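You operate a simulated robot arm through the tools that you are given. There is no shell and no other tool. Be economical: measure what you need, move in short steps, check, and stop when the job is done.

You run a simulated robot arm. Do the job below in one go: nothing can be reset, and whatever is moved stays where it is left.

Task
Open the freezer lid, take the orange frozen pack from the inside of the blue freezer basket and put it on the steel tray and shut the lid again. Press the alarm key three times. Open the cream pantry door, fetch the EGG sandwich box from the clear end of the green counter and set it on the shelf in the pantry cupboard and shut the door again. Take the orange bottle and leave it on top of the brown parcel. Switch the dryer buzzer switch on. Fetch the OAT cracker box from the top of the washer lid and set it on the top of the hall chest. Fetch the juice carton from the top of the washer lid and set it on top of the red can. Put the blue laundry bottle labelled "rinse" from the top of the dryer on the top of the grate and the blue laundry bottle labelled "starch" on the top of the shelf over the bench. Push the stand drawer shut. Take the jar of coins on the top of the linen counter and put it away on the upper linen shelf. Stack the tin that says "WAX" from the top of the shoe cabinet on top of the tin labelled "boot wax". Pull the soap cupboard door open. The order is free. Set down upright: orange bottle, cracker box, juice carton, blue laundry bottle, jar of coins.

Only the result counts: the job must be done as asked and must still hold three seconds after the hand-in. Knocking over, shifting, dropping, spilling or breaking anything else fails it. Lids that push on must go on centred and level and be pressed home; caps that screw on are set level and turned clockwise until they are tight.

Robot
A 6-joint arm with a four-finger gripper on a trunk, on a base that drives. Base frame: it is fixed to the floor where the robot stands at the start and does not move with it; the origin is under the middle of the robot, x ahead of it, y to its left, z up. Readings come in m, rad, newtons and seconds.
Its first joint turns from -2.897 to 2.897 rad. Places, roughly: alarm key [0.8, -0.5, 0.9]; blue laundry bottle [-5.25, 3, 1]; brown parcel [-5.5, 3.25, 1]; cracker box [-5, 2.75, 1]; cream pantry door [1, 1.1, 0.4]; dryer buzzer switch [-5.1, 3.2, 1]; freezer lid [0.9, -0.1, 0.8]; jar of coins [-2.25, -2.5, 1]; juice carton [-4.75, 3, 1]; orange bottle [-5.25, 3, 1]; red can [-4.75, 2.75, 1]; red tin, tin of coat wax, yellow boot wax tin [-5, -1.5, 0.75]; sandwich box [0.5, -1, 1]; shelf in the pantry cupboard [0.9, 1.4, 0.4]; soap cupboard door [-1.1, 1.9, 1.7]; stand drawer [-3.3, 2.3, 0.7]; steel tray (21x17x4 cm) [0.9, -0.7, 0.9]; top of the grate (20x26 cm) [-4.18, 2.94, 0.7]; top of the hall chest [-6.5, 0, 0.9]; top of the shelf over the bench (60x18 cm) [-5.6, -1.5, 1.22]; upper linen shelf (160x20 cm) [-1.46, -2.84, 1.52]. Payload 3.67 kg.
The tool frame sits at the grasp point between the pads (the TCP): z along the fingers, y along the line on which they close. The tips reach 0.028 m beyond it. Largest opening 0.112 m; the body of the gripper starts 0.073 m behind the TCP.
Orientation is that of the tool frame in the base frame, as a unit quaternion [w, x, y, z]. With the fingers straight down and closing along the base's y, the tool's x points along the base's -x, its y along +y and its z along -z.

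Tools
- The arm moves only by the tool step_arm. Its argument "increments" is a list of rows, each an object of numbers (a shift or turn left out is 0, a gripper value left out holds the last): "dx", "dy", "dz": the shift along the base's x, y, z in m; "wx", "wy", "wz": the turn, a rotation vector about the base's x, y, z in rad; "fingers": the opening, from 0 (shut) to 1 (fully open). In form: [{"dx": .., "dy": .., "dz": .., "wx": .., "wy": .., "wz": .., "fingers": ..}, ...]. A call has 1 to 12 rows; each row shifts and turns the commanded pose from where the row before left it. A row lasts 0.2 s, in which the tool goes at most 0.05 m and 0.15 rad; a call with a longer step from one row to the next is refused whole, and so is a gripper value outside its range. A pose out of reach is approached as far as the arm can. The call stops where the force on the tool passes 40 N (or 10 N more than at its start, if that is more) or the arm is blocked; 0.2 s more then pass. The fingers move at their own pace and stop on an object; they squeeze with about 21 N. The grip force told is the motor's: it shows also when the fingers shut on nothing. Time passes only in rows, and 0.2 s behind the last, so rows that do not move let the fingers close. It gives the time, the measured TCP pose, the force on the tool (base axes), the opening and the grip force at its end, in the units of the frame above (readings bear some noise), with the torque about the TCP (base axes, N m) and any sound that the robot's microphone picked up.
- Cameras (640 x 400 px; columns grow to the right, rows downward): "scene" is now at [0.11, 0.1939, 1.3573]; the picture's right is [-0.24, -0.97, 0.00], its down [-0.30, 0.07, -0.95] and it looks along [0.92, -0.23, -0.31] (base axes); focal length 214 px, centre (320, 200). "wrist" rides on the gripper at [0.06, -0.018, -0.104] in the tool frame; the picture's right is [0.29, 0.96, 0.00], its down [-0.80, 0.24, -0.55] and it looks along [-0.53, 0.16, 0.83] (tool axes); focal length 234 px, centre (320, 200). There is no depth. A picture from a camera that has moved, and an enlarged one, comes with that camera's place and axes in the base frame and with its lens.
- grab_frame(camera): a new picture of that camera. The clock stands still meanwhile.
- roll_base(legs): drives the robot by 1 to 6 legs, each [ahead, left, turn to the left] in m, m and rad, along the robot's own axes; the way and the turn of a leg run together, so that a leg with both is an arc; at most 1.5 m and 3.142 rad a leg. The arm and the cameras ride along, it lands a little off, and it stops where it bumps. It gives what a move gives.
- head_to(pan, tilt): turns the head with the scene camera to pan (to the left, within 2.496 rad either way) and tilt (down, from -0.506 to 1.204), counted from straight ahead of the robot. It gives what a move gives.
- zoom(camera, box): a new picture of the part [left, top, right, bottom] of that camera's present view, enlarged. The clock stands still meanwhile.
- job_done(): hands the job in; it is judged then, once.

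Work in short steps. Places have to be worked out from the pictures, the camera data and where the tool is seen: move nearer, look again, correct. Check each grasp and each placing, and mend what went wrong. You have 588 turns and 360 pictures in all, those below and enlarged ones among them. Open the gripper and draw the arm clear of the work before you hand the job in, unless the task says otherwise.

The tools are called after "Request:" as a command line: name --argument value ..., lists and objects as JSON in quotes. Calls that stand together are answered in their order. step_arm: Moves the arm, as the interface text tells. Its arguments: {"type":"object","properties":{"increments":{"type":"array"}},"required":["increments"]} The other tools are called the same way: roll_base (legs) drives the base; head_to (pan, tilt) turns the head that bears the scene camera; grab_frame (camera) takes a picture; zoom (camera, box) takes an enlarged picture of a part of a camera's view; job_done () hands the job in.

At the start:

```text
t: 0.0
tool_pos: [0.4823, -0.3967, 0.9999]
tcp_rot: [0.0, 0.0, 1.0, 0.0]
contact_force: [1.2, -0.1, -0.8]
torque: [-0.01, 0.01, -0.02]
grip_width: 0.1119
finger_force: 0.1
robot x, y, heading: [-0.0002, 0.0029, 0.001]
head pan, tilt: [-0.241, 0.311]
```

scene: 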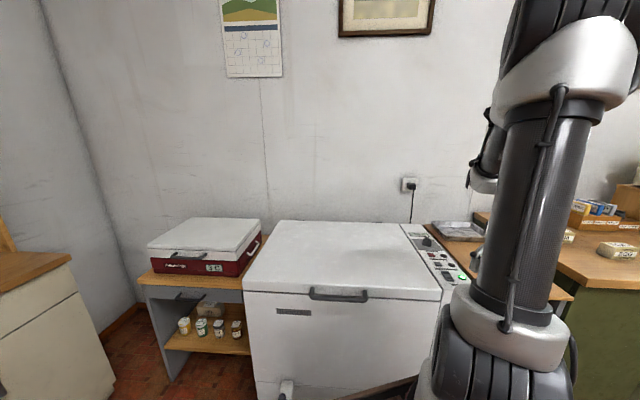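
wrist: 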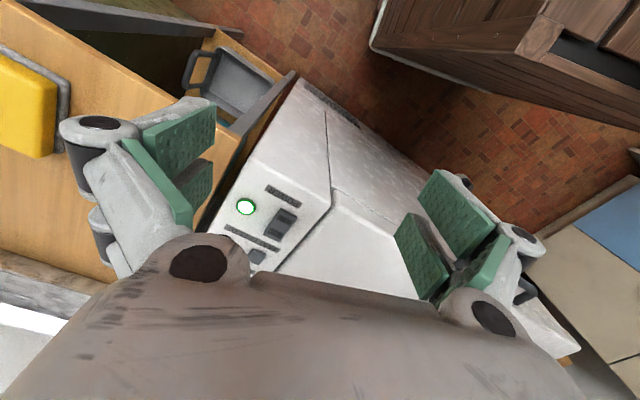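

The freezer with its front handle is ahead, with the control panel to its right. I zoom in on both for detail.

Request:
zoom --camera "scene" --box '[380, 200, 540, 300]'

Request:
zoom --camera "scene" --box '[230, 200, 470, 350]'

Request:
head_to --pan -0.7 --tilt 0.5

Request:
grab_frame --camera "scene"

```text
4.00 times, centred on (460, 250) of scene
camera zoom: at [0.11, 0.1939, 1.3573], right [-0.24, -0.97, 0.0], down [-0.3, 0.07, -0.95], along [0.92, -0.23, -0.31], focal length 858 px, centre (-240, 0)
```

zoom: 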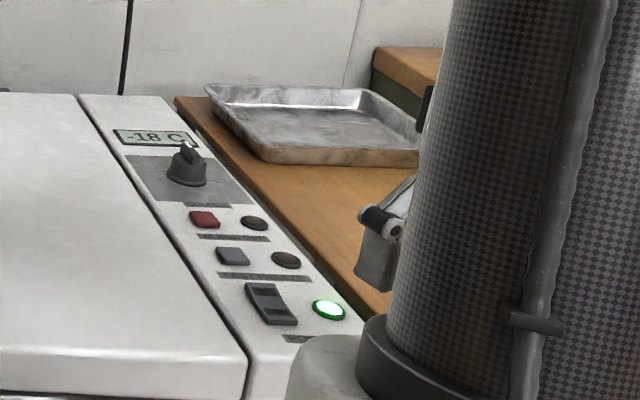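

```text
2.67 times, centred on (350, 275) of scene
camera zoom: at [0.11, 0.1939, 1.3573], right [-0.24, -0.97, 0.0], down [-0.3, 0.07, -0.95], along [0.92, -0.23, -0.31], focal length 572 px, centre (240, 0)
```

zoom: 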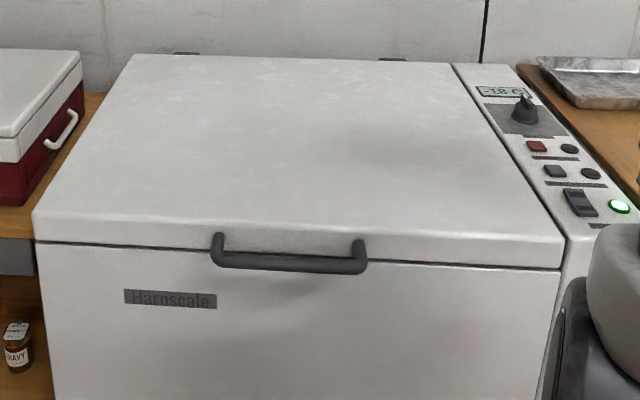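

```text
t: 0.9
tool_pos: [0.4816, -0.3972, 1.0006]
tcp_rot: [0.0, 0.0, 1.0, 0.001]
contact_force: [-0.1, -0.2, -0.3]
torque: [-0.01, 0.01, -0.01]
grip_width: 0.1119
finger_force: 0.1
robot x, y, heading: [-0.0003, -0.0025, -0.001]
head pan, tilt: [-0.7, 0.499]
```

```text
355 pictures are left
camera scene: at [0.0891, 0.1577, 1.3399], right [-0.64, -0.77, 0.0], down [-0.37, 0.31, -0.88], along [0.67, -0.57, -0.48], focal length 214 px, centre (320, 200)
```

scene: 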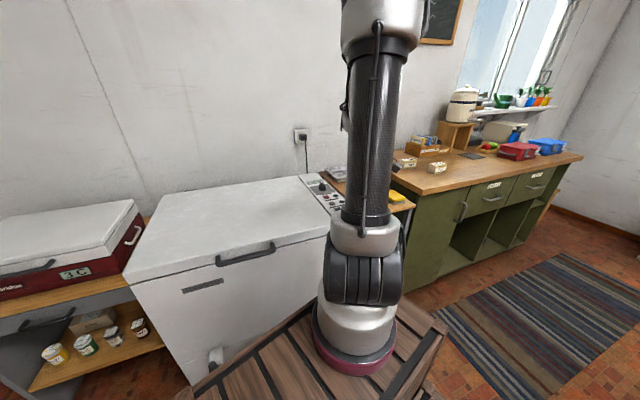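

The panel sits around z≈0.865, with the green lamp near (0.61,-0.455). I move the tool forward so the wrist camera can read the labels.

Request:
step_arm --increments '[{"dx": 0.05}, {"dx": 0.05}, {"dx": 0.05}]'

Request:
grab_frame --camera "wrist"

```text
t: 1.7
tool_pos: [0.6344, -0.3966, 1.0005]
tcp_rot: [-0.001, 0.0, 1.0, 0.0]
contact_force: [-1.4, 0.2, 0.6]
torque: [0.01, -0.03, 0.02]
grip_width: 0.1122
finger_force: 0.1
robot x, y, heading: [-0.0, -0.0005, -0.001]
head pan, tilt: [-0.7, 0.499]
```

```text
354 pictures are left
camera wrist: at [0.5739, -0.4146, 1.1038], right [-0.29, 0.96, 0.0], down [0.8, 0.24, 0.55], along [0.53, 0.16, -0.83], focal length 234 px, centre (320, 200)
```

wrist: 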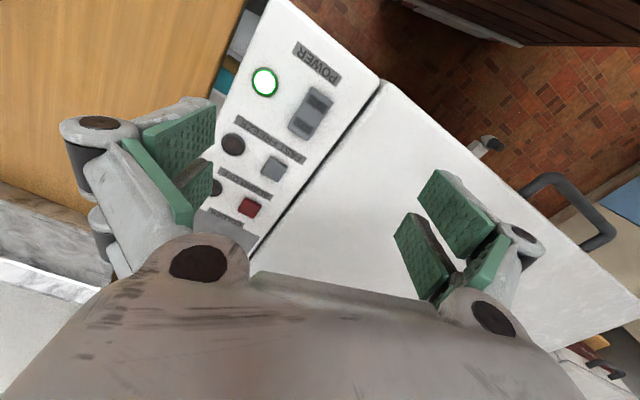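

I zoom on the label strips, which appear upside down.

Request:
zoom --camera "wrist" --box '[200, 100, 328, 230]'

```text
3.08 times, centred on (264, 165) of wrist
camera zoom: at [0.5739, -0.4146, 1.1038], right [-0.29, 0.96, 0.0], down [0.8, 0.24, 0.55], along [0.53, 0.16, -0.83], focal length 720 px, centre (492, 308)
```

zoom: 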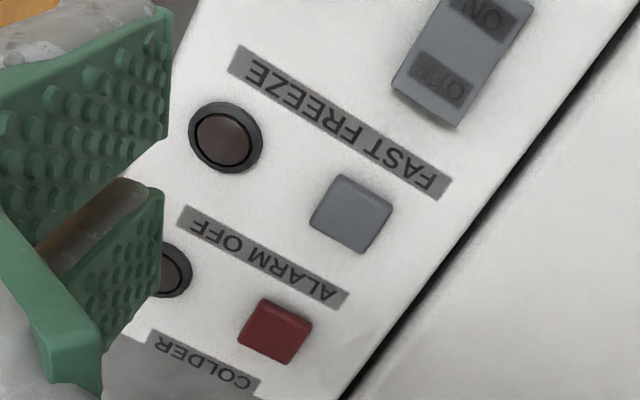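

The labels lie in front of their items, so the red key is ALARM OFF, at about (0.757,-0.449,0.865). I close the fingers and go above it.

Request:
step_arm --increments '[{"dx": 0.045, "dy": -0.02, "fingers": 0}, {"dx": 0.045, "dy": -0.02}, {"dx": 0.034, "dy": -0.013}, {"dz": -0.03}, {"dz": -0.03}, {"dz": -0.02}, {}]'

Request:
grab_frame --camera "wrist"

Request:
grab_frame --camera "scene"

```text
t: 3.3
tool_pos: [0.7576, -0.4507, 0.9196]
tcp_rot: [-0.001, 0.0, 1.0, 0.0]
contact_force: [0.2, 0.1, -0.9]
torque: [-0.01, 0.01, 0.05]
grip_width: 0.0
finger_force: 20.6
robot x, y, heading: [-0.0022, -0.0001, 0.002]
head pan, tilt: [-0.7, 0.499]
```

```text
352 pictures are left
camera wrist: at [0.6971, -0.4678, 1.0236], right [-0.29, 0.96, 0.0], down [0.8, 0.24, 0.55], along [0.53, 0.16, -0.83], focal length 234 px, centre (320, 200)
```

wrist: 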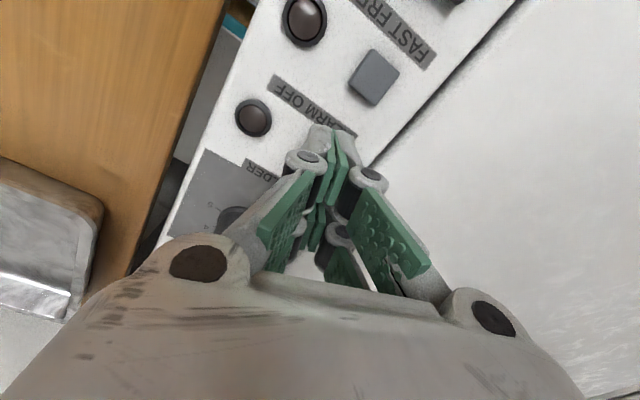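

```text
351 pictures are left
camera scene: at [0.089, 0.1576, 1.3399], right [-0.64, -0.76, 0.0], down [-0.37, 0.31, -0.88], along [0.67, -0.57, -0.48], focal length 214 px, centre (320, 200)
```

scene: 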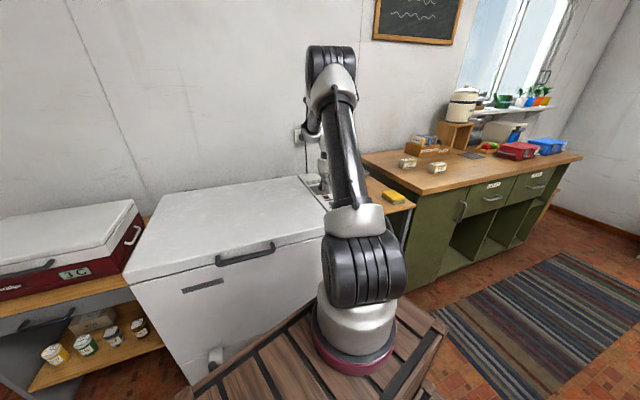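

The tip is nearly over the key, and cross-checking against the grey key gives red at about (0.761,-0.4505). I press down carefully.

Request:
step_arm --increments '[{"dx": 0.003, "dz": -0.012}, {"dz": -0.006}, {"dz": -0.004}, {"dz": -0.004}, {"dz": -0.004}, {"dz": -0.003}]'

```text
t: 4.7
tool_pos: [0.7595, -0.4502, 0.8869]
tcp_rot: [0.0, -0.001, 1.0, 0.0]
contact_force: [-0.7, -0.9, 0.7]
torque: [0.0, 0.0, 0.0]
grip_width: 0.0058
finger_force: 35.5
robot x, y, heading: [0.0002, -0.0032, 0.002]
head pan, tilt: [-0.7, 0.499]
```

The opening reads 0.0058, so something may be between the fingers. I look before going further.

Request:
grab_frame --camera "wrist"

Request:
zoom --camera "scene" --box '[280, 160, 360, 210]'

```text
350 pictures are left
camera wrist: at [0.6998, -0.4677, 0.991], right [-0.29, 0.96, 0.0], down [0.8, 0.24, 0.55], along [0.53, 0.16, -0.83], focal length 234 px, centre (320, 200)
```

wrist: 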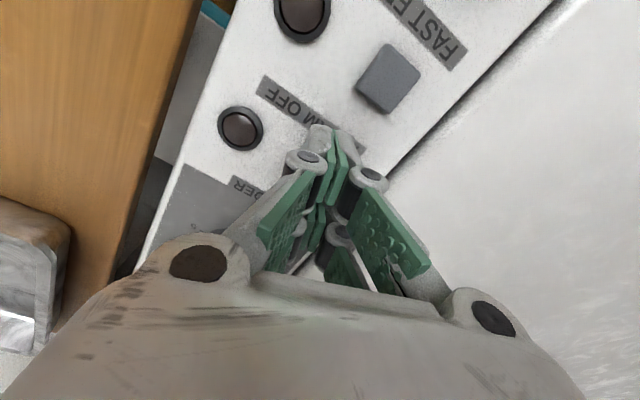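

```text
8.00 times, centred on (320, 185) of scene
camera zoom: at [0.089, 0.1576, 1.3399], right [-0.64, -0.76, 0.0], down [-0.37, 0.31, -0.88], along [0.67, -0.57, -0.48], focal length 1716 px, centre (320, 320)
```

zoom: 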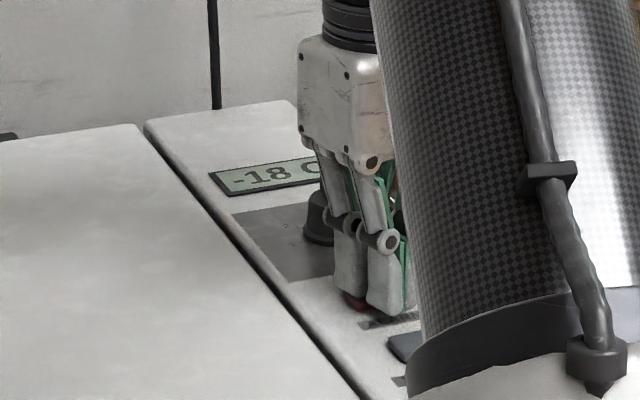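

The red key shows just under the left edge of the fingers, and no click was heard. I rise, shift about 6 mm to +y, and press again.

Request:
step_arm --increments '[{"dz": 0.02}, {"dy": 0.006, "dz": 0.005}, {}]'

Request:
step_arm --increments '[{"dz": -0.012}, {"dz": -0.005}, {"dz": -0.004}]'

Request:
zoom --camera "scene" --box '[280, 160, 360, 210]'

```text
t: 5.5
tool_pos: [0.7591, -0.4451, 0.9124]
tcp_rot: [0.0, 0.0, 1.0, 0.001]
contact_force: [-1.0, 0.3, 0.9]
torque: [0.0, 0.01, 0.0]
grip_width: 0.0002
finger_force: 35.9
robot x, y, heading: [-0.0037, 0.0015, 0.003]
head pan, tilt: [-0.7, 0.499]
```

```text
t: 6.3
tool_pos: [0.7594, -0.4423, 0.8906]
tcp_rot: [0.0, 0.001, 1.0, -0.001]
contact_force: [-0.2, -0.7, -0.2]
torque: [0.01, -0.06, 0.02]
grip_width: 0.0
finger_force: 36.1
robot x, y, heading: [-0.0001, 0.0014, -0.001]
head pan, tilt: [-0.7, 0.499]
```

```text
8.00 times, centred on (320, 185) of scene
camera zoom: at [0.089, 0.1576, 1.3399], right [-0.64, -0.76, 0.0], down [-0.37, 0.31, -0.88], along [0.67, -0.57, -0.48], focal length 1716 px, centre (320, 320)
```

zoom: 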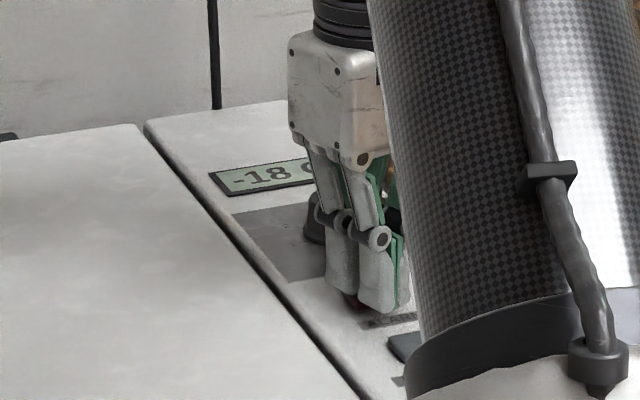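

The fingers are now over the key, so I go down in 2–3 mm steps and watch the force and sound.

Request:
step_arm --increments '[{"dz": -0.002}, {"dz": -0.002}, {"dz": -0.002}]'

Request:
step_arm --increments '[{"dz": -0.002}, {"dz": -0.002}, {"dz": -0.002}]'

```text
t: 7.1
tool_pos: [0.7595, -0.4442, 0.887]
tcp_rot: [0.001, 0.0, 1.0, 0.0]
contact_force: [0.9, 0.4, 1.2]
torque: [0.0, -0.03, 0.0]
grip_width: 0.0061
finger_force: 35.7
robot x, y, heading: [-0.0005, -0.002, 0.0]
head pan, tilt: [-0.7, 0.499]
```

```text
t: 7.9
tool_pos: [0.7601, -0.4445, 0.8796]
tcp_rot: [0.001, 0.0, 1.0, -0.001]
contact_force: [-3.0, 1.8, 15.2]
torque: [0.07, -0.08, 0.02]
grip_width: 0.0059
finger_force: 36.1
robot x, y, heading: [-0.001, -0.0015, 0.002]
head pan, tilt: [-0.7, 0.499]
heard: click
```

A click was heard at TCP z≈0.880. I release and press again.

Request:
step_arm --increments '[{"dz": 0.006}, {"dz": 0.006}, {"dz": 0.003}, {}]'

Request:
step_arm --increments '[{"dz": -0.006}, {"dz": -0.004}, {"dz": -0.003}, {"dz": -0.002}, {}]'

Request:
step_arm --increments '[{"dz": 0.006}, {"dz": 0.006}, {"dz": 0.003}, {}]'

```text
t: 8.9
tool_pos: [0.7592, -0.4443, 0.8933]
tcp_rot: [0.0, 0.0, 1.0, 0.0]
contact_force: [1.0, -0.7, -0.6]
torque: [0.0, -0.02, 0.02]
grip_width: 0.0002
finger_force: 35.5
robot x, y, heading: [-0.0015, 0.0002, -0.006]
head pan, tilt: [-0.7, 0.499]
```

```text
t: 10.1
tool_pos: [0.7599, -0.4449, 0.8804]
tcp_rot: [0.0, 0.0, 1.0, -0.001]
contact_force: [-2.6, -1.1, 15.0]
torque: [-0.01, -0.12, -0.04]
grip_width: 0.006
finger_force: 35.9
robot x, y, heading: [0.0004, 0.0011, -0.005]
head pan, tilt: [-0.7, 0.499]
heard: click
```

```text
t: 11.1
tool_pos: [0.7579, -0.4448, 0.8933]
tcp_rot: [-0.001, 0.001, 1.0, 0.0]
contact_force: [0.3, -0.7, -0.7]
torque: [0.03, -0.02, -0.01]
grip_width: 0.0001
finger_force: 36.6
robot x, y, heading: [-0.0052, -0.0002, -0.001]
head pan, tilt: [-0.7, 0.499]
```

That is the second click. Now the third press, then up clear.

Request:
step_arm --increments '[{"dz": -0.006}, {"dz": -0.004}, {"dz": -0.003}, {"dz": -0.002}, {}]'

Request:
step_arm --increments '[{"dz": 0.008}, {"dz": 0.03}, {"dz": 0.05}, {"dz": 0.05}, {"dz": 0.05, "dx": -0.05}, {"dz": 0.05, "dx": -0.05}]'

Request:
zoom --camera "wrist" --box '[160, 60, 480, 260]'

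```text
t: 12.3
tool_pos: [0.7577, -0.4438, 0.8796]
tcp_rot: [0.001, -0.001, 1.0, 0.0]
contact_force: [-1.7, -0.2, 17.2]
torque: [-0.02, -0.04, -0.02]
grip_width: 0.0057
finger_force: 35.2
robot x, y, heading: [0.0016, 0.0008, 0.0]
head pan, tilt: [-0.7, 0.499]
heard: click
```

```text
refused: row 5 steps farther than a row can; nothing moved
```

```text
2.00 times, centred on (320, 160) of wrist
camera zoom: at [0.6991, -0.4609, 0.9844], right [-0.29, 0.96, 0.0], down [0.8, 0.24, 0.55], along [0.53, 0.16, -0.83], focal length 468 px, centre (320, 280)
```

zoom: 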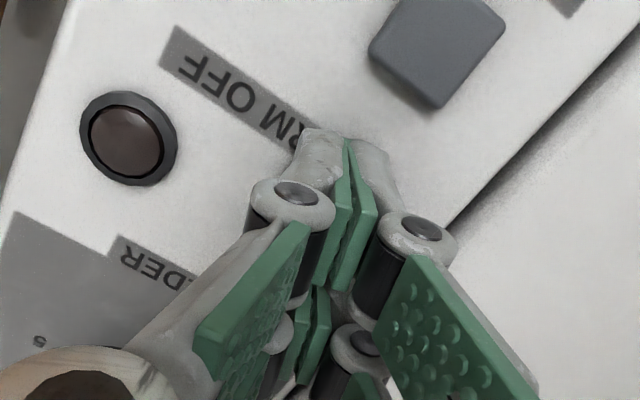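

All three clicks were heard. I raise clear and move toward the freezer handle to look at it.

Request:
step_arm --increments '[{"dz": 0.008}, {"dz": 0.03}, {"dz": 0.05}, {"dz": 0.05}, {"dz": 0.05}, {"dx": -0.04, "dy": 0.02}, {"dx": -0.04, "dy": 0.03}, {"dx": -0.03, "dy": 0.04}, {"dx": -0.03, "dy": 0.04}, {"dy": 0.05}, {"dy": 0.05}, {"dy": 0.05}]'

Request:
step_arm --increments '[{"dy": 0.05}, {"dy": 0.05}, {"dy": 0.05, "fingers": 1}, {}]'

Request:
grab_frame --camera "wrist"

Request:
head_to --pan -0.1 --tilt 0.5

Request:
grab_frame --camera "scene"

```text
t: 14.9
tool_pos: [0.6197, -0.163, 1.0636]
tcp_rot: [-0.002, 0.001, 1.0, 0.0]
contact_force: [-0.3, 0.4, 0.0]
torque: [0.01, 0.04, 0.01]
grip_width: 0.0
finger_force: 35.7
robot x, y, heading: [0.0015, -0.0034, 0.002]
head pan, tilt: [-0.7, 0.499]
```

```text
t: 15.9
tool_pos: [0.6182, -0.0099, 1.0641]
tcp_rot: [0.001, 0.0, 1.0, 0.0]
contact_force: [0.3, 0.4, 1.7]
torque: [-0.01, 0.03, -0.01]
grip_width: 0.1063
finger_force: 0.0
robot x, y, heading: [-0.0011, -0.0026, -0.004]
head pan, tilt: [-0.7, 0.499]
```

```text
346 pictures are left
camera wrist: at [0.5599, -0.0278, 1.1688], right [-0.29, 0.96, 0.0], down [0.8, 0.24, 0.55], along [0.53, 0.16, -0.83], focal length 234 px, centre (320, 200)
```

wrist: 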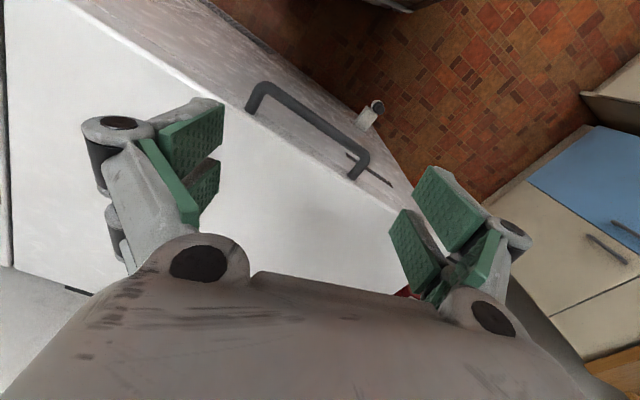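

```text
t: 16.9
tool_pos: [0.6174, -0.011, 1.0643]
tcp_rot: [0.0, 0.0, 1.0, 0.0]
contact_force: [0.0, 0.7, -0.2]
torque: [0.04, -0.02, -0.02]
grip_width: 0.1118
finger_force: 0.0
robot x, y, heading: [-0.0013, -0.0041, 0.003]
head pan, tilt: [-0.099, 0.499]
```

```text
345 pictures are left
camera scene: at [0.1099, 0.2072, 1.3399], right [-0.1, -0.99, 0.0], down [-0.48, 0.05, -0.88], along [0.87, -0.09, -0.48], focal length 214 px, centre (320, 200)
```

scene: 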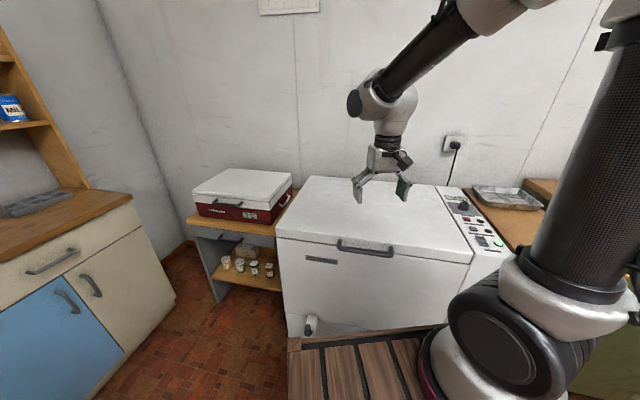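

I zoom both views to triangulate the handle.

Request:
zoom --camera "scene" --box '[260, 170, 500, 320]'

Request:
zoom --camera "wrist" --box '[200, 50, 440, 200]'

```text
2.67 times, centred on (380, 245) of scene
camera zoom: at [0.1099, 0.2072, 1.3399], right [-0.1, -0.99, 0.0], down [-0.48, 0.05, -0.88], along [0.87, -0.09, -0.48], focal length 572 px, centre (160, 80)
```

zoom: 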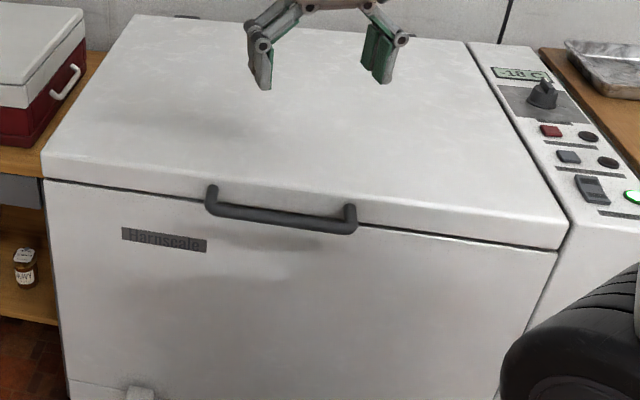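

```text
2.67 times, centred on (320, 125) of wrist
camera zoom: at [0.5601, -0.0282, 1.1689], right [-0.29, 0.96, 0.0], down [0.8, 0.24, 0.55], along [0.53, 0.16, -0.83], focal length 624 px, centre (320, 400)
```

zoom: 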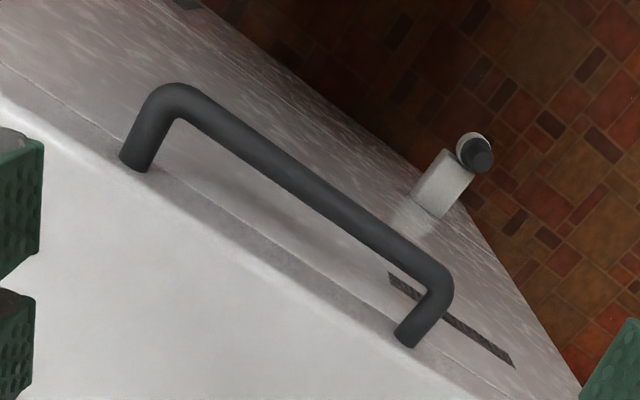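

I triangulate the handle bar from (0.626,-0.083,0.828) to (0.681,0.08,0.827), so the freezer is yawed by about -18.6° and the hinge is roughly at (1.17,-0.18). I yaw the tool to close across the bar and back away a little, then pitch forward.

Request:
step_arm --increments '[{"wz": 0.14, "dx": -0.01, "dy": 0.004}, {"wz": 0.14, "dx": -0.01, "dy": 0.004}, {"wz": 0.14, "dx": -0.01, "dy": 0.004}, {"wz": 0.14, "dx": -0.01, "dy": 0.004}, {"wz": 0.14, "dx": -0.01, "dy": 0.004}, {"wz": 0.14, "dx": -0.01, "dy": 0.004}, {"wz": 0.14, "dx": -0.01, "dy": 0.004}, {"wz": 0.14, "dx": -0.01, "dy": 0.004}, {"wz": 0.126, "dx": -0.01, "dy": 0.004}]'

Request:
step_arm --increments '[{"wx": -0.048, "wy": -0.142}, {"wx": -0.048, "wy": -0.142}, {"wx": -0.048, "wy": -0.142}, {"wx": -0.048, "wy": -0.142}, {"wx": -0.048, "wy": -0.142}, {"wx": -0.048, "wy": -0.142}, {"wx": -0.048, "wy": -0.142}]'

Request:
grab_frame --camera "wrist"

Request:
grab_frame --camera "scene"

```text
t: 18.9
tool_pos: [0.5294, 0.022, 1.0658]
tcp_rot: [0.0, -0.584, 0.811, 0.0]
contact_force: [0.4, -0.4, 0.2]
torque: [0.01, 0.01, -0.01]
grip_width: 0.1121
finger_force: 0.1
robot x, y, heading: [0.0021, 0.0021, -0.005]
head pan, tilt: [-0.099, 0.499]
```

```text
t: 20.5
tool_pos: [0.5907, 0.0995, 1.18]
tcp_rot: [0.292, -0.504, 0.703, -0.408]
contact_force: [-0.1, -0.4, -0.4]
torque: [0.02, 0.02, 0.04]
grip_width: 0.1119
finger_force: 0.0
out of reach, approached as far as the arm can: row 3, 4, 5, 6, 7
robot x, y, heading: [-0.0011, -0.0004, 0.0]
head pan, tilt: [-0.099, 0.499]
```

```text
342 pictures are left
camera wrist: at [0.4947, 0.07, 1.2472], right [-0.54, -0.12, -0.83], down [-0.31, 0.95, 0.07], along [0.78, 0.3, -0.55], focal length 234 px, centre (320, 200)
```

wrist: 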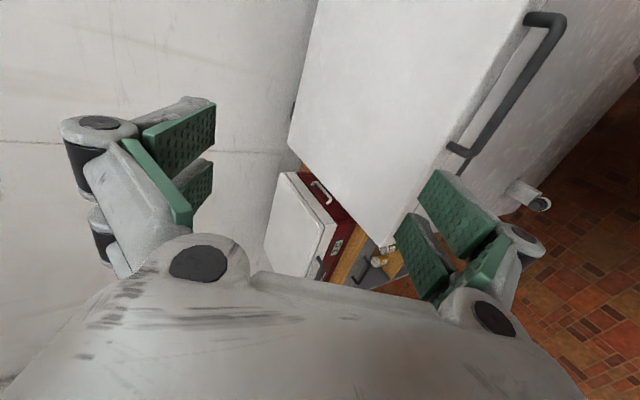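

```text
341 pictures are left
camera scene: at [0.1099, 0.207, 1.3399], right [-0.1, -0.99, 0.0], down [-0.48, 0.05, -0.88], along [0.87, -0.09, -0.48], focal length 214 px, centre (320, 200)
```

scene: 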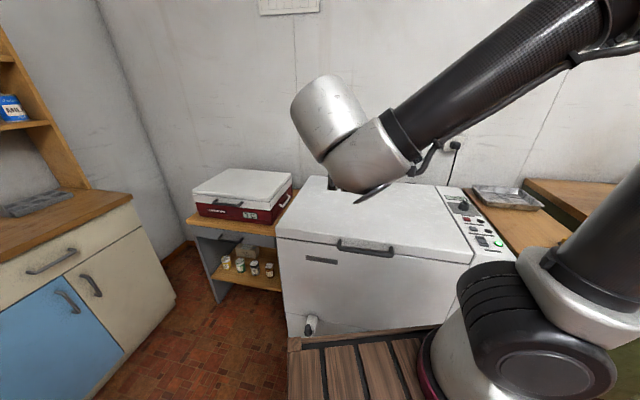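

The orientation was reached only by displacing the tool, so the robot is too close. I back the base by 0.2 m and check the pose.

Request:
roll_base --legs '[[-0.2, 0, 0]]'

Request:
step_arm --increments '[{}, {}]'

Request:
grab_frame --camera "scene"

```text
t: 22.1
tool_pos: [0.3929, 0.0999, 1.1788]
tcp_rot: [0.291, -0.506, 0.703, -0.407]
contact_force: [-0.1, -0.5, 0.2]
torque: [0.01, 0.03, -0.02]
grip_width: 0.1119
finger_force: 0.2
robot x, y, heading: [-0.1984, -0.0007, 0.001]
head pan, tilt: [-0.099, 0.499]
```

```text
t: 22.7
tool_pos: [0.3925, 0.0988, 1.1788]
tcp_rot: [0.29, -0.506, 0.703, -0.407]
contact_force: [-0.5, -0.2, -1.2]
torque: [0.0, -0.01, 0.0]
grip_width: 0.112
finger_force: 0.0
robot x, y, heading: [-0.199, -0.0007, 0.003]
head pan, tilt: [-0.099, 0.499]
```

```text
340 pictures are left
camera scene: at [-0.0878, 0.2073, 1.3399], right [-0.1, -1.0, 0.0], down [-0.48, 0.05, -0.88], along [0.87, -0.09, -0.48], focal length 214 px, centre (320, 200)
```

scene: 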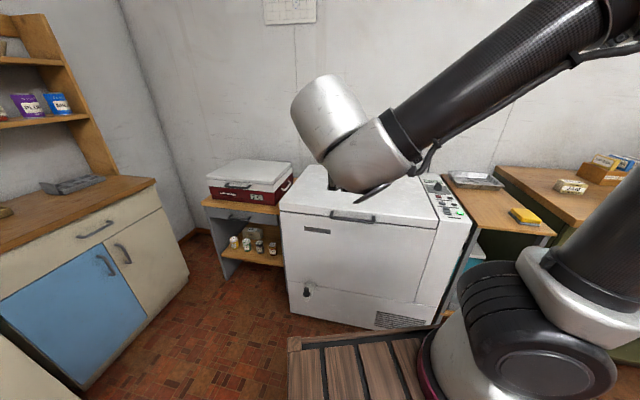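

The pose now rides with the robot. I move toward the pre-grasp at about (0.546,0.035,0.893), in two parts.

Request:
step_arm --increments '[{"dx": 0.022, "dy": -0.009, "dz": -0.041}, {"dx": 0.022, "dy": -0.009, "dz": -0.041}, {"dx": 0.022, "dy": -0.009, "dz": -0.041}]'

Request:
grab_frame --camera "wrist"

```text
t: 23.5
tool_pos: [0.4864, 0.1116, 1.0856]
tcp_rot: [0.29, -0.505, 0.704, -0.407]
contact_force: [-0.4, 0.6, -0.6]
torque: [0.0, 0.01, 0.03]
grip_width: 0.1119
finger_force: 0.0
out of reach, approached as far as the arm can: row 1, 2, 3
robot x, y, heading: [-0.2013, -0.0004, -0.002]
head pan, tilt: [-0.099, 0.499]
```

```text
339 pictures are left
camera wrist: at [0.391, 0.0811, 1.153], right [-0.55, -0.12, -0.83], down [-0.31, 0.95, 0.07], along [0.78, 0.29, -0.56], focal length 234 px, centre (320, 200)
```

wrist: 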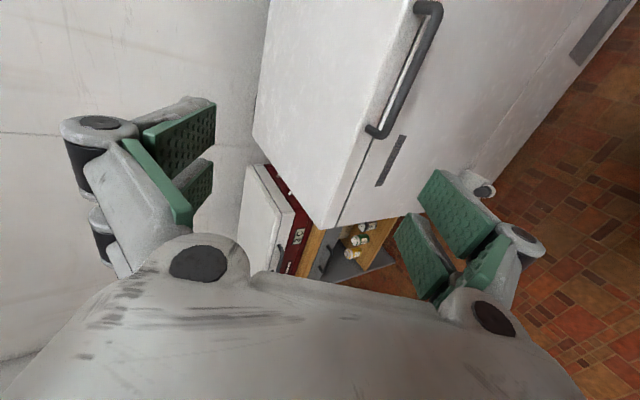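

The commanded pose is probably still near (0.397,-0.005,0.943), so I extend forward and watch what is measured.

Request:
step_arm --increments '[{"dx": 0.037, "dy": 0.01, "dz": 0}, {"dx": 0.037, "dy": 0.01, "dz": 0}, {"dx": 0.037, "dy": 0.01, "dz": 0}, {}]'

```text
t: 24.5
tool_pos: [0.5988, 0.139, 1.0833]
tcp_rot: [0.291, -0.505, 0.704, -0.407]
contact_force: [0.9, -0.1, 0.2]
torque: [0.0, 0.02, 0.01]
grip_width: 0.1121
finger_force: 0.1
robot x, y, heading: [-0.1961, -0.0007, 0.004]
head pan, tilt: [-0.099, 0.499]
```

Commanded now equals measured. I move sideways and down toward the handle front.

Request:
step_arm --increments '[{"dy": -0.04}, {"dy": -0.04}, {"dy": -0.03, "dz": -0.03}, {"dz": -0.045}, {"dz": -0.045}]'

Request:
grab_frame --camera "wrist"

Request:
grab_frame --camera "scene"

```text
t: 25.7
tool_pos: [0.5974, 0.0288, 0.966]
tcp_rot: [0.292, -0.505, 0.704, -0.407]
contact_force: [-0.5, 0.1, 0.6]
torque: [0.0, 0.03, -0.01]
grip_width: 0.1121
finger_force: 0.0
robot x, y, heading: [-0.1989, -0.0001, 0.002]
head pan, tilt: [-0.099, 0.499]
```

```text
338 pictures are left
camera wrist: at [0.5017, -0.0008, 1.0345], right [-0.55, -0.12, -0.83], down [-0.31, 0.95, 0.07], along [0.78, 0.3, -0.55], focal length 234 px, centre (320, 200)
```

wrist: 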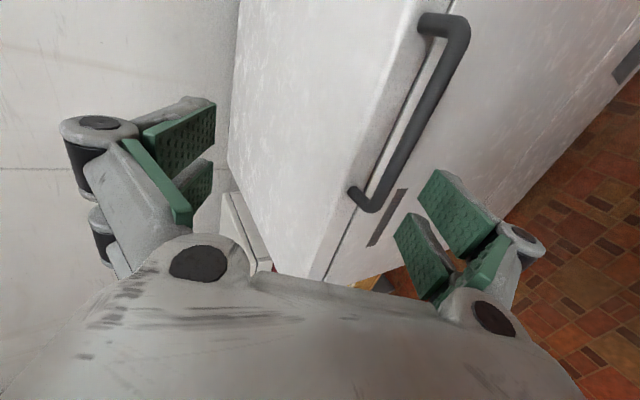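

```text
337 pictures are left
camera scene: at [-0.0881, 0.2072, 1.3399], right [-0.1, -1.0, 0.0], down [-0.48, 0.05, -0.88], along [0.87, -0.09, -0.48], focal length 214 px, centre (320, 200)
```

scene: 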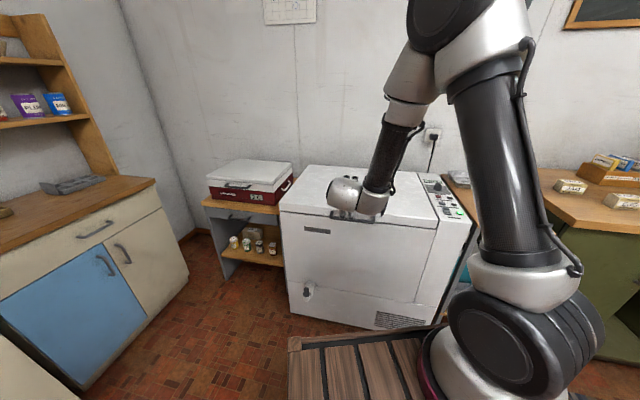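

The handle estimate is consistent, with bar centre (0.655,-0.003,0.828). I half-close the fingers, drop to the pre-grasp and check.

Request:
step_arm --increments '[{"dx": -0.004, "dy": -0.005, "dz": -0.045, "fingers": 0.5}, {"dx": -0.004, "dy": -0.005, "dz": -0.045}, {"dz": -0.008}]'

Request:
grab_frame --camera "wrist"

```text
t: 26.5
tool_pos: [0.5882, 0.0212, 0.8688]
tcp_rot: [0.291, -0.505, 0.704, -0.407]
contact_force: [-0.4, -0.1, -0.2]
torque: [0.01, 0.03, -0.02]
grip_width: 0.0562
finger_force: 0.1
robot x, y, heading: [-0.1964, 0.001, 0.002]
head pan, tilt: [-0.099, 0.499]
```

```text
336 pictures are left
camera wrist: at [0.4932, -0.0094, 0.937], right [-0.55, -0.12, -0.83], down [-0.31, 0.95, 0.07], along [0.78, 0.3, -0.55], focal length 234 px, centre (320, 200)
```

wrist: 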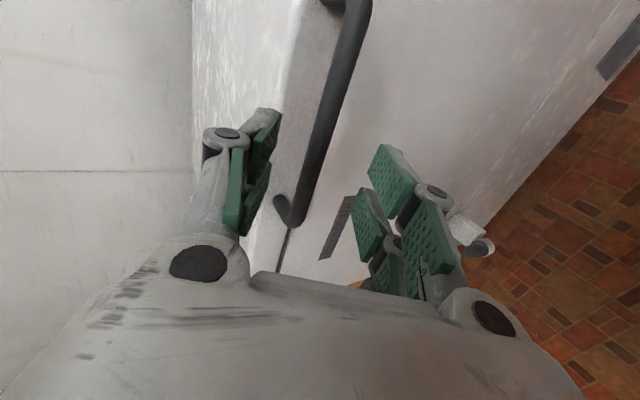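

The bar lies between the fingers. I advance along the finger axis and close.

Request:
step_arm --increments '[{"dx": 0.018, "dy": -0.007, "dz": -0.011}, {"dx": 0.018, "dy": -0.007, "dz": -0.011}, {"dx": 0.017, "dy": -0.006, "dz": -0.0105}]'

Request:
grab_frame --camera "wrist"

```text
t: 27.3
tool_pos: [0.6439, 0.0005, 0.8346]
tcp_rot: [0.291, -0.505, 0.704, -0.407]
contact_force: [-0.3, 0.0, 0.3]
torque: [-0.02, 0.01, 0.02]
grip_width: 0.0559
finger_force: 0.1
robot x, y, heading: [-0.1998, -0.001, 0.003]
head pan, tilt: [-0.099, 0.499]
```

```text
335 pictures are left
camera wrist: at [0.5474, -0.0299, 0.9029], right [-0.55, -0.12, -0.83], down [-0.31, 0.95, 0.07], along [0.78, 0.3, -0.56], focal length 234 px, centre (320, 200)
```

wrist: 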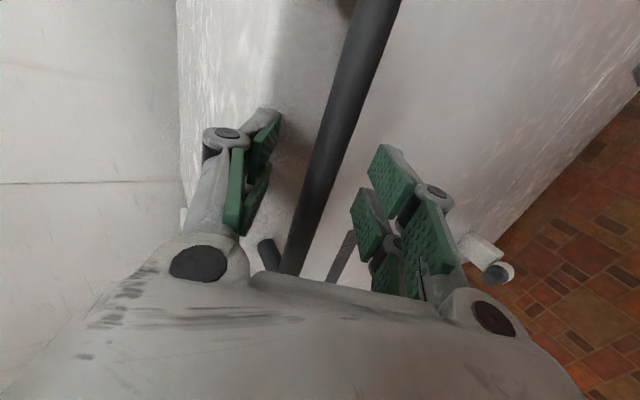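

The bar is centred between the pads, so I close on it.

Request:
step_arm --increments '[{"fingers": 0}, {}, {}]'

Request:
grab_frame --camera "wrist"

```text
t: 28.1
tool_pos: [0.6442, -0.0, 0.8351]
tcp_rot: [0.292, -0.505, 0.703, -0.408]
contact_force: [10.3, -5.1, 8.3]
torque: [-1.39, 0.3, 0.63]
grip_width: 0.0152
finger_force: 45.7
robot x, y, heading: [-0.1967, 0.0, -0.001]
head pan, tilt: [-0.099, 0.499]
```

```text
334 pictures are left
camera wrist: at [0.548, -0.0302, 0.9035], right [-0.54, -0.12, -0.83], down [-0.31, 0.95, 0.07], along [0.78, 0.3, -0.55], focal length 234 px, centre (320, 200)
```

wrist: 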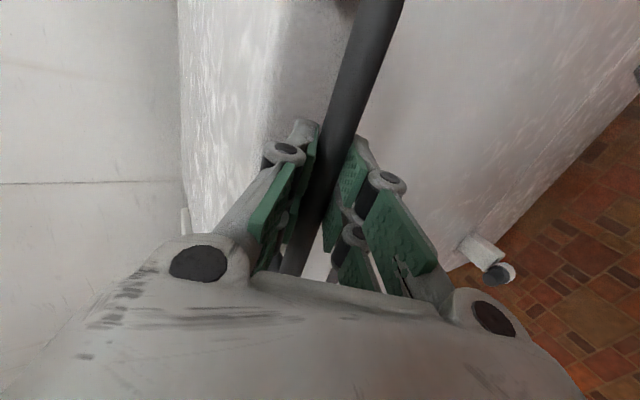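

Gripped at 15 mm. I lift along the hinge arc (radius about 0.545 m) and pitch the tool a little with the lid.

Request:
step_arm --increments '[{"dx": 0.002, "dy": -0.0006, "dz": 0.0225, "wx": 0.006, "wy": 0.019}, {"dx": 0.002, "dy": -0.0006, "dz": 0.0225, "wx": 0.006, "wy": 0.019}, {"dx": 0.003, "dy": -0.0009, "dz": 0.0223, "wx": 0.006, "wy": 0.019}, {"dx": 0.003, "dy": -0.0009, "dz": 0.0223, "wx": 0.006, "wy": 0.019}]'

Request:
grab_frame --camera "scene"

```text
t: 29.0
tool_pos: [0.645, -0.0008, 0.9054]
tcp_rot: [0.271, -0.517, 0.717, -0.381]
contact_force: [-3.9, 0.8, -5.0]
torque: [-0.21, 0.47, 0.2]
grip_width: 0.0151
finger_force: 44.9
robot x, y, heading: [-0.1992, -0.0006, -0.003]
head pan, tilt: [-0.099, 0.499]
stopped in row 4: the force on the tool passed its limit at 44 N (the readings are from after the stop); the commanded pose is now the measured one
```

```text
333 pictures are left
camera scene: at [-0.0885, 0.2074, 1.3399], right [-0.1, -1.0, 0.0], down [-0.48, 0.05, -0.88], along [0.87, -0.09, -0.48], focal length 214 px, centre (320, 200)
```

scene: 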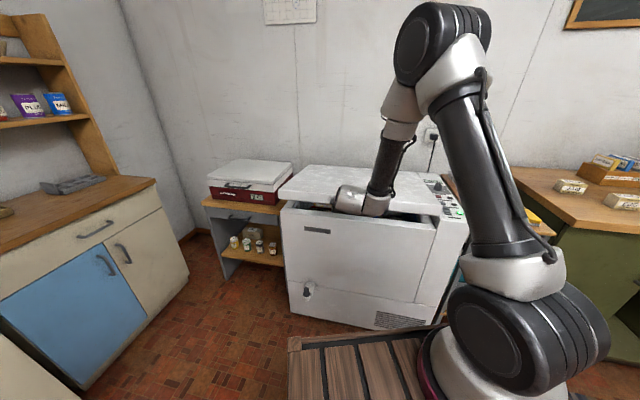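

The lid is opening and the residual force is small. I continue the arc with smaller steps.

Request:
step_arm --increments '[{"dx": 0.003, "dy": -0.001, "dz": 0.02, "wx": 0.006, "wy": 0.019}, {"dx": 0.003, "dy": -0.001, "dz": 0.02, "wx": 0.006, "wy": 0.019}, {"dx": 0.004, "dy": -0.0013, "dz": 0.02, "wx": 0.006, "wy": 0.019}, {"dx": 0.005, "dy": -0.0016, "dz": 0.02, "wx": 0.006, "wy": 0.019}, {"dx": 0.0055, "dy": -0.0018, "dz": 0.019, "wx": 0.006, "wy": 0.019}, {"dx": 0.006, "dy": -0.002, "dz": 0.019, "wx": 0.006, "wy": 0.019}]'

```text
t: 29.8
tool_pos: [0.652, -0.0037, 0.9584]
tcp_rot: [0.255, -0.526, 0.727, -0.361]
contact_force: [-8.4, 0.4, -2.1]
torque: [0.4, 0.26, 0.2]
grip_width: 0.0151
finger_force: 44.8
robot x, y, heading: [-0.1942, -0.0014, 0.001]
head pan, tilt: [-0.099, 0.499]
stopped in row 3: the force on the tool passed its limit at 43 N (the readings are from after the stop); the commanded pose is now the measured one
```

The force shows my arc was too far inward, so the hinge is about 3 cm above the bar. I continue with a corrected arc and slower rows.

Request:
step_arm --increments '[{"dx": 0.0026, "dy": -0.0009, "dz": 0.0148, "wx": 0.005, "wy": 0.015}, {"dx": 0.0029, "dy": -0.001, "dz": 0.0147, "wx": 0.005, "wy": 0.015}, {"dx": 0.0033, "dy": -0.0011, "dz": 0.0146, "wx": 0.005, "wy": 0.015}, {"dx": 0.0037, "dy": -0.0012, "dz": 0.0145, "wx": 0.005, "wy": 0.015}, {"dx": 0.0041, "dy": -0.0014, "dz": 0.0144, "wx": 0.005, "wy": 0.015}, {"dx": 0.0045, "dy": -0.0015, "dz": 0.0143, "wx": 0.005, "wy": 0.015}, {"dx": 0.0048, "dy": -0.0016, "dz": 0.0141, "wx": 0.005, "wy": 0.015}, {"dx": 0.0052, "dy": -0.0018, "dz": 0.014, "wx": 0.005, "wy": 0.015}, {"dx": 0.0055, "dy": -0.0019, "dz": 0.0138, "wx": 0.005, "wy": 0.015}, {"dx": 0.0059, "dy": -0.002, "dz": 0.0137, "wx": 0.005, "wy": 0.015}]'

```text
t: 32.0
tool_pos: [0.6964, -0.0179, 1.1014]
tcp_rot: [0.214, -0.544, 0.753, -0.302]
contact_force: [-4.7, 2.7, -0.5]
torque: [-0.1, -0.04, -0.25]
grip_width: 0.0151
finger_force: 44.7
robot x, y, heading: [-0.1967, 0.0043, 0.002]
head pan, tilt: [-0.099, 0.499]
```

That went smoothly, with the lid at about 28°. I continue the arc.

Request:
step_arm --increments '[{"dx": 0.0075, "dy": -0.0025, "dz": 0.0161, "wx": 0.005, "wy": 0.015}, {"dx": 0.0081, "dy": -0.0027, "dz": 0.0159, "wx": 0.005, "wy": 0.015}, {"dx": 0.0085, "dy": -0.0029, "dz": 0.0156, "wx": 0.005, "wy": 0.015}, {"dx": 0.009, "dy": -0.003, "dz": 0.0153, "wx": 0.005, "wy": 0.015}, {"dx": 0.0095, "dy": -0.0032, "dz": 0.015, "wx": 0.005, "wy": 0.015}, {"dx": 0.01, "dy": -0.0034, "dz": 0.0146, "wx": 0.005, "wy": 0.015}, {"dx": 0.0104, "dy": -0.0035, "dz": 0.0143, "wx": 0.005, "wy": 0.015}, {"dx": 0.0108, "dy": -0.0036, "dz": 0.0139, "wx": 0.005, "wy": 0.015}, {"dx": 0.0113, "dy": -0.0038, "dz": 0.0135, "wx": 0.005, "wy": 0.015}, {"dx": 0.0117, "dy": -0.0039, "dz": 0.0131, "wx": 0.005, "wy": 0.015}]'

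Request:
grab_frame --camera "scene"

```text
t: 34.2
tool_pos: [0.7907, -0.0479, 1.2531]
tcp_rot: [0.172, -0.56, 0.773, -0.243]
contact_force: [-16.0, 19.1, 20.0]
torque: [-0.45, 0.12, -0.12]
grip_width: 0.015
finger_force: 44.7
robot x, y, heading: [-0.2001, -0.0018, 0.0]
head pan, tilt: [-0.099, 0.499]
```

```text
332 pictures are left
camera scene: at [-0.0904, 0.2086, 1.3398], right [-0.1, -1.0, 0.0], down [-0.48, 0.05, -0.88], along [0.87, -0.09, -0.48], focal length 214 px, centre (320, 200)
```

scene: 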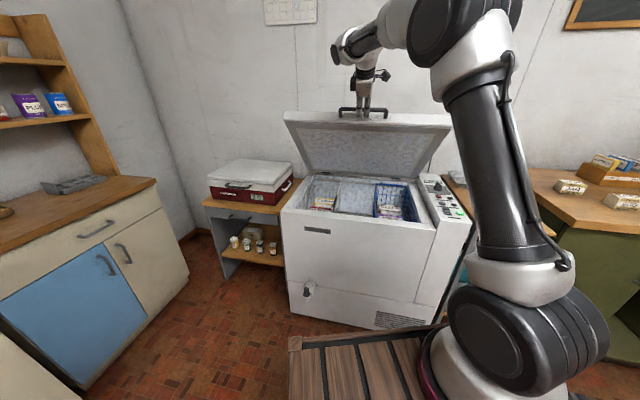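

The lid is about 45° open with some radial load (my arc radius is slightly small). I bias the next steps upward and outward and continue.

Request:
step_arm --increments '[{"dx": 0.004, "dy": 0.001, "dz": 0.016, "wx": 0.005, "wy": 0.015}, {"dx": 0.0105, "dy": -0.0025, "dz": 0.0145, "wx": 0.005, "wy": 0.015}, {"dx": 0.0115, "dy": -0.0038, "dz": 0.0135, "wx": 0.005, "wy": 0.015}, {"dx": 0.0119, "dy": -0.004, "dz": 0.0131, "wx": 0.005, "wy": 0.015}, {"dx": 0.0123, "dy": -0.0041, "dz": 0.0127, "wx": 0.005, "wy": 0.015}, {"dx": 0.0126, "dy": -0.0042, "dz": 0.0123, "wx": 0.005, "wy": 0.015}]'

```text
t: 35.5
tool_pos: [0.8335, -0.0624, 1.3028]
tcp_rot: [0.145, -0.568, 0.783, -0.208]
contact_force: [9.3, -1.0, -14.4]
torque: [0.65, -0.01, 0.17]
grip_width: 0.0151
finger_force: 44.9
out of reach, approached as far as the arm can: row 5, 6
robot x, y, heading: [-0.1971, -0.0011, 0.002]
head pan, tilt: [-0.099, 0.499]
stopped in row 6: the force on the tool passed its limit at 48 N (the readings are from after the stop); the commanded pose is now the measured one
```

The lid is around 55° open and the arm is at its reach limit. I loosen the fingers to a cage around the bar to see whether the lid holds by itself.

Request:
step_arm --increments '[{"fingers": 0.22}, {}, {}, {}, {}]'

Request:
grab_frame --camera "wrist"

Request:
zoom --camera "scene" --box '[260, 60, 500, 240]'

```text
t: 36.7
tool_pos: [0.8319, -0.0611, 1.3063]
tcp_rot: [0.146, -0.567, 0.783, -0.21]
contact_force: [-0.6, -0.4, 0.1]
torque: [-0.01, -0.02, 0.03]
grip_width: 0.025
finger_force: 0.0
robot x, y, heading: [-0.2005, -0.0, 0.002]
head pan, tilt: [-0.099, 0.499]
```

```text
331 pictures are left
camera wrist: at [0.7803, -0.1058, 1.4065], right [-0.88, -0.02, -0.47], down [-0.21, 0.91, 0.36], along [0.42, 0.41, -0.81], focal length 234 px, centre (320, 200)
```

wrist: 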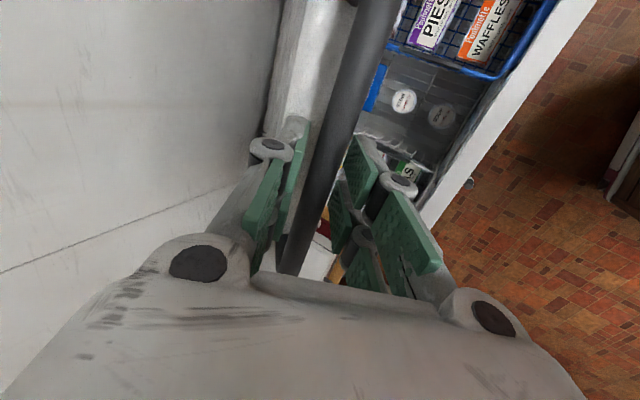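

```text
2.22 times, centred on (380, 150) of scene
camera zoom: at [-0.0886, 0.2073, 1.3399], right [-0.1, -1.0, 0.0], down [-0.48, 0.05, -0.88], along [0.87, -0.09, -0.48], focal length 477 px, centre (187, 311)
```

zoom: 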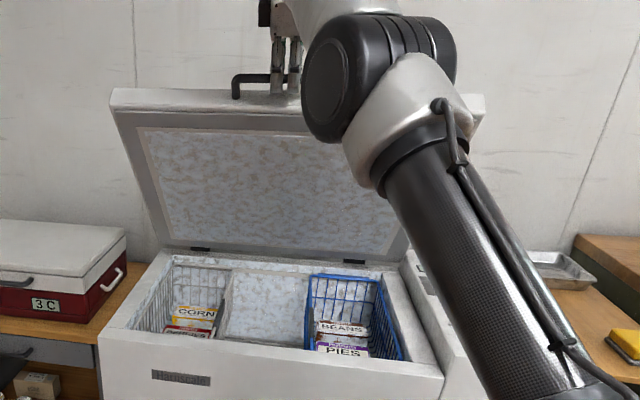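

The lid holds by itself. I open the fingers a bit more and back off along the finger axis.

Request:
step_arm --increments '[{"fingers": 0.4}, {"dx": -0.012, "dy": 0.004, "dz": 0.021}, {"dx": -0.012, "dy": 0.004, "dz": 0.021}, {"dx": -0.012, "dy": 0.004, "dz": 0.021}]'

Request:
grab_frame --camera "scene"

```text
t: 37.7
tool_pos: [0.7889, -0.0512, 1.3632]
tcp_rot: [0.145, -0.567, 0.783, -0.209]
contact_force: [0.3, -0.3, -0.4]
torque: [-0.01, 0.04, -0.03]
grip_width: 0.0447
finger_force: 0.0
out of reach, approached as far as the arm can: row 3, 4
robot x, y, heading: [-0.1975, 0.0051, 0.002]
head pan, tilt: [-0.099, 0.499]
```

```text
329 pictures are left
camera scene: at [-0.0881, 0.2072, 1.3398], right [-0.1, -1.0, 0.0], down [-0.48, 0.05, -0.88], along [0.87, -0.09, -0.48], focal length 214 px, centre (320, 200)
```

scene: 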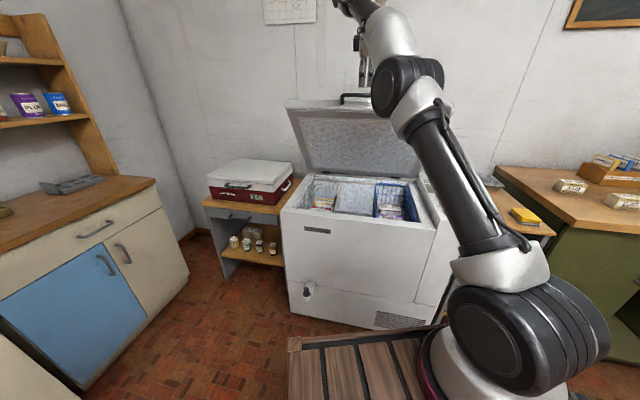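

Clear of the handle. Now I retreat outward, close the fingers, drop to z≈1.2 and raise the pitch, so that I can push the lid further from below.

Request:
step_arm --increments '[{"dx": -0.043, "dy": 0.014, "fingers": 0}, {"dx": -0.043, "dy": 0.014}, {"dx": -0.043, "dy": 0.014}, {"dx": -0.04, "dy": 0.012, "wx": -0.03, "wy": -0.09}, {"dz": -0.04, "wx": -0.03, "wy": -0.09}, {"dz": -0.045, "wx": -0.03, "wy": -0.09}, {"dz": -0.045, "wx": -0.03, "wy": -0.09}, {"dz": -0.04, "wx": -0.03, "wy": -0.09}]'

Request:
grab_frame --camera "scene"

```text
t: 39.5
tool_pos: [0.6197, 0.0024, 1.1928]
tcp_rot: [0.275, -0.516, 0.712, -0.388]
contact_force: [0.4, 0.8, 0.2]
torque: [-0.01, 0.02, 0.03]
grip_width: 0.0001
finger_force: 20.8
robot x, y, heading: [-0.1991, 0.0009, 0.005]
head pan, tilt: [-0.099, 0.499]
```

```text
328 pictures are left
camera scene: at [-0.0889, 0.2073, 1.3399], right [-0.1, -1.0, 0.0], down [-0.48, 0.05, -0.88], along [0.87, -0.09, -0.48], focal length 214 px, centre (320, 200)
```

scene: 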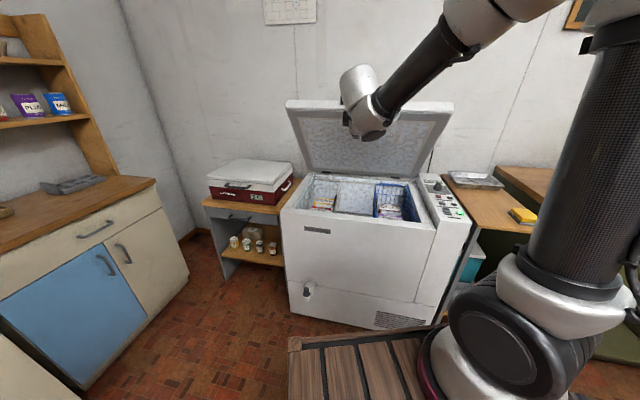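

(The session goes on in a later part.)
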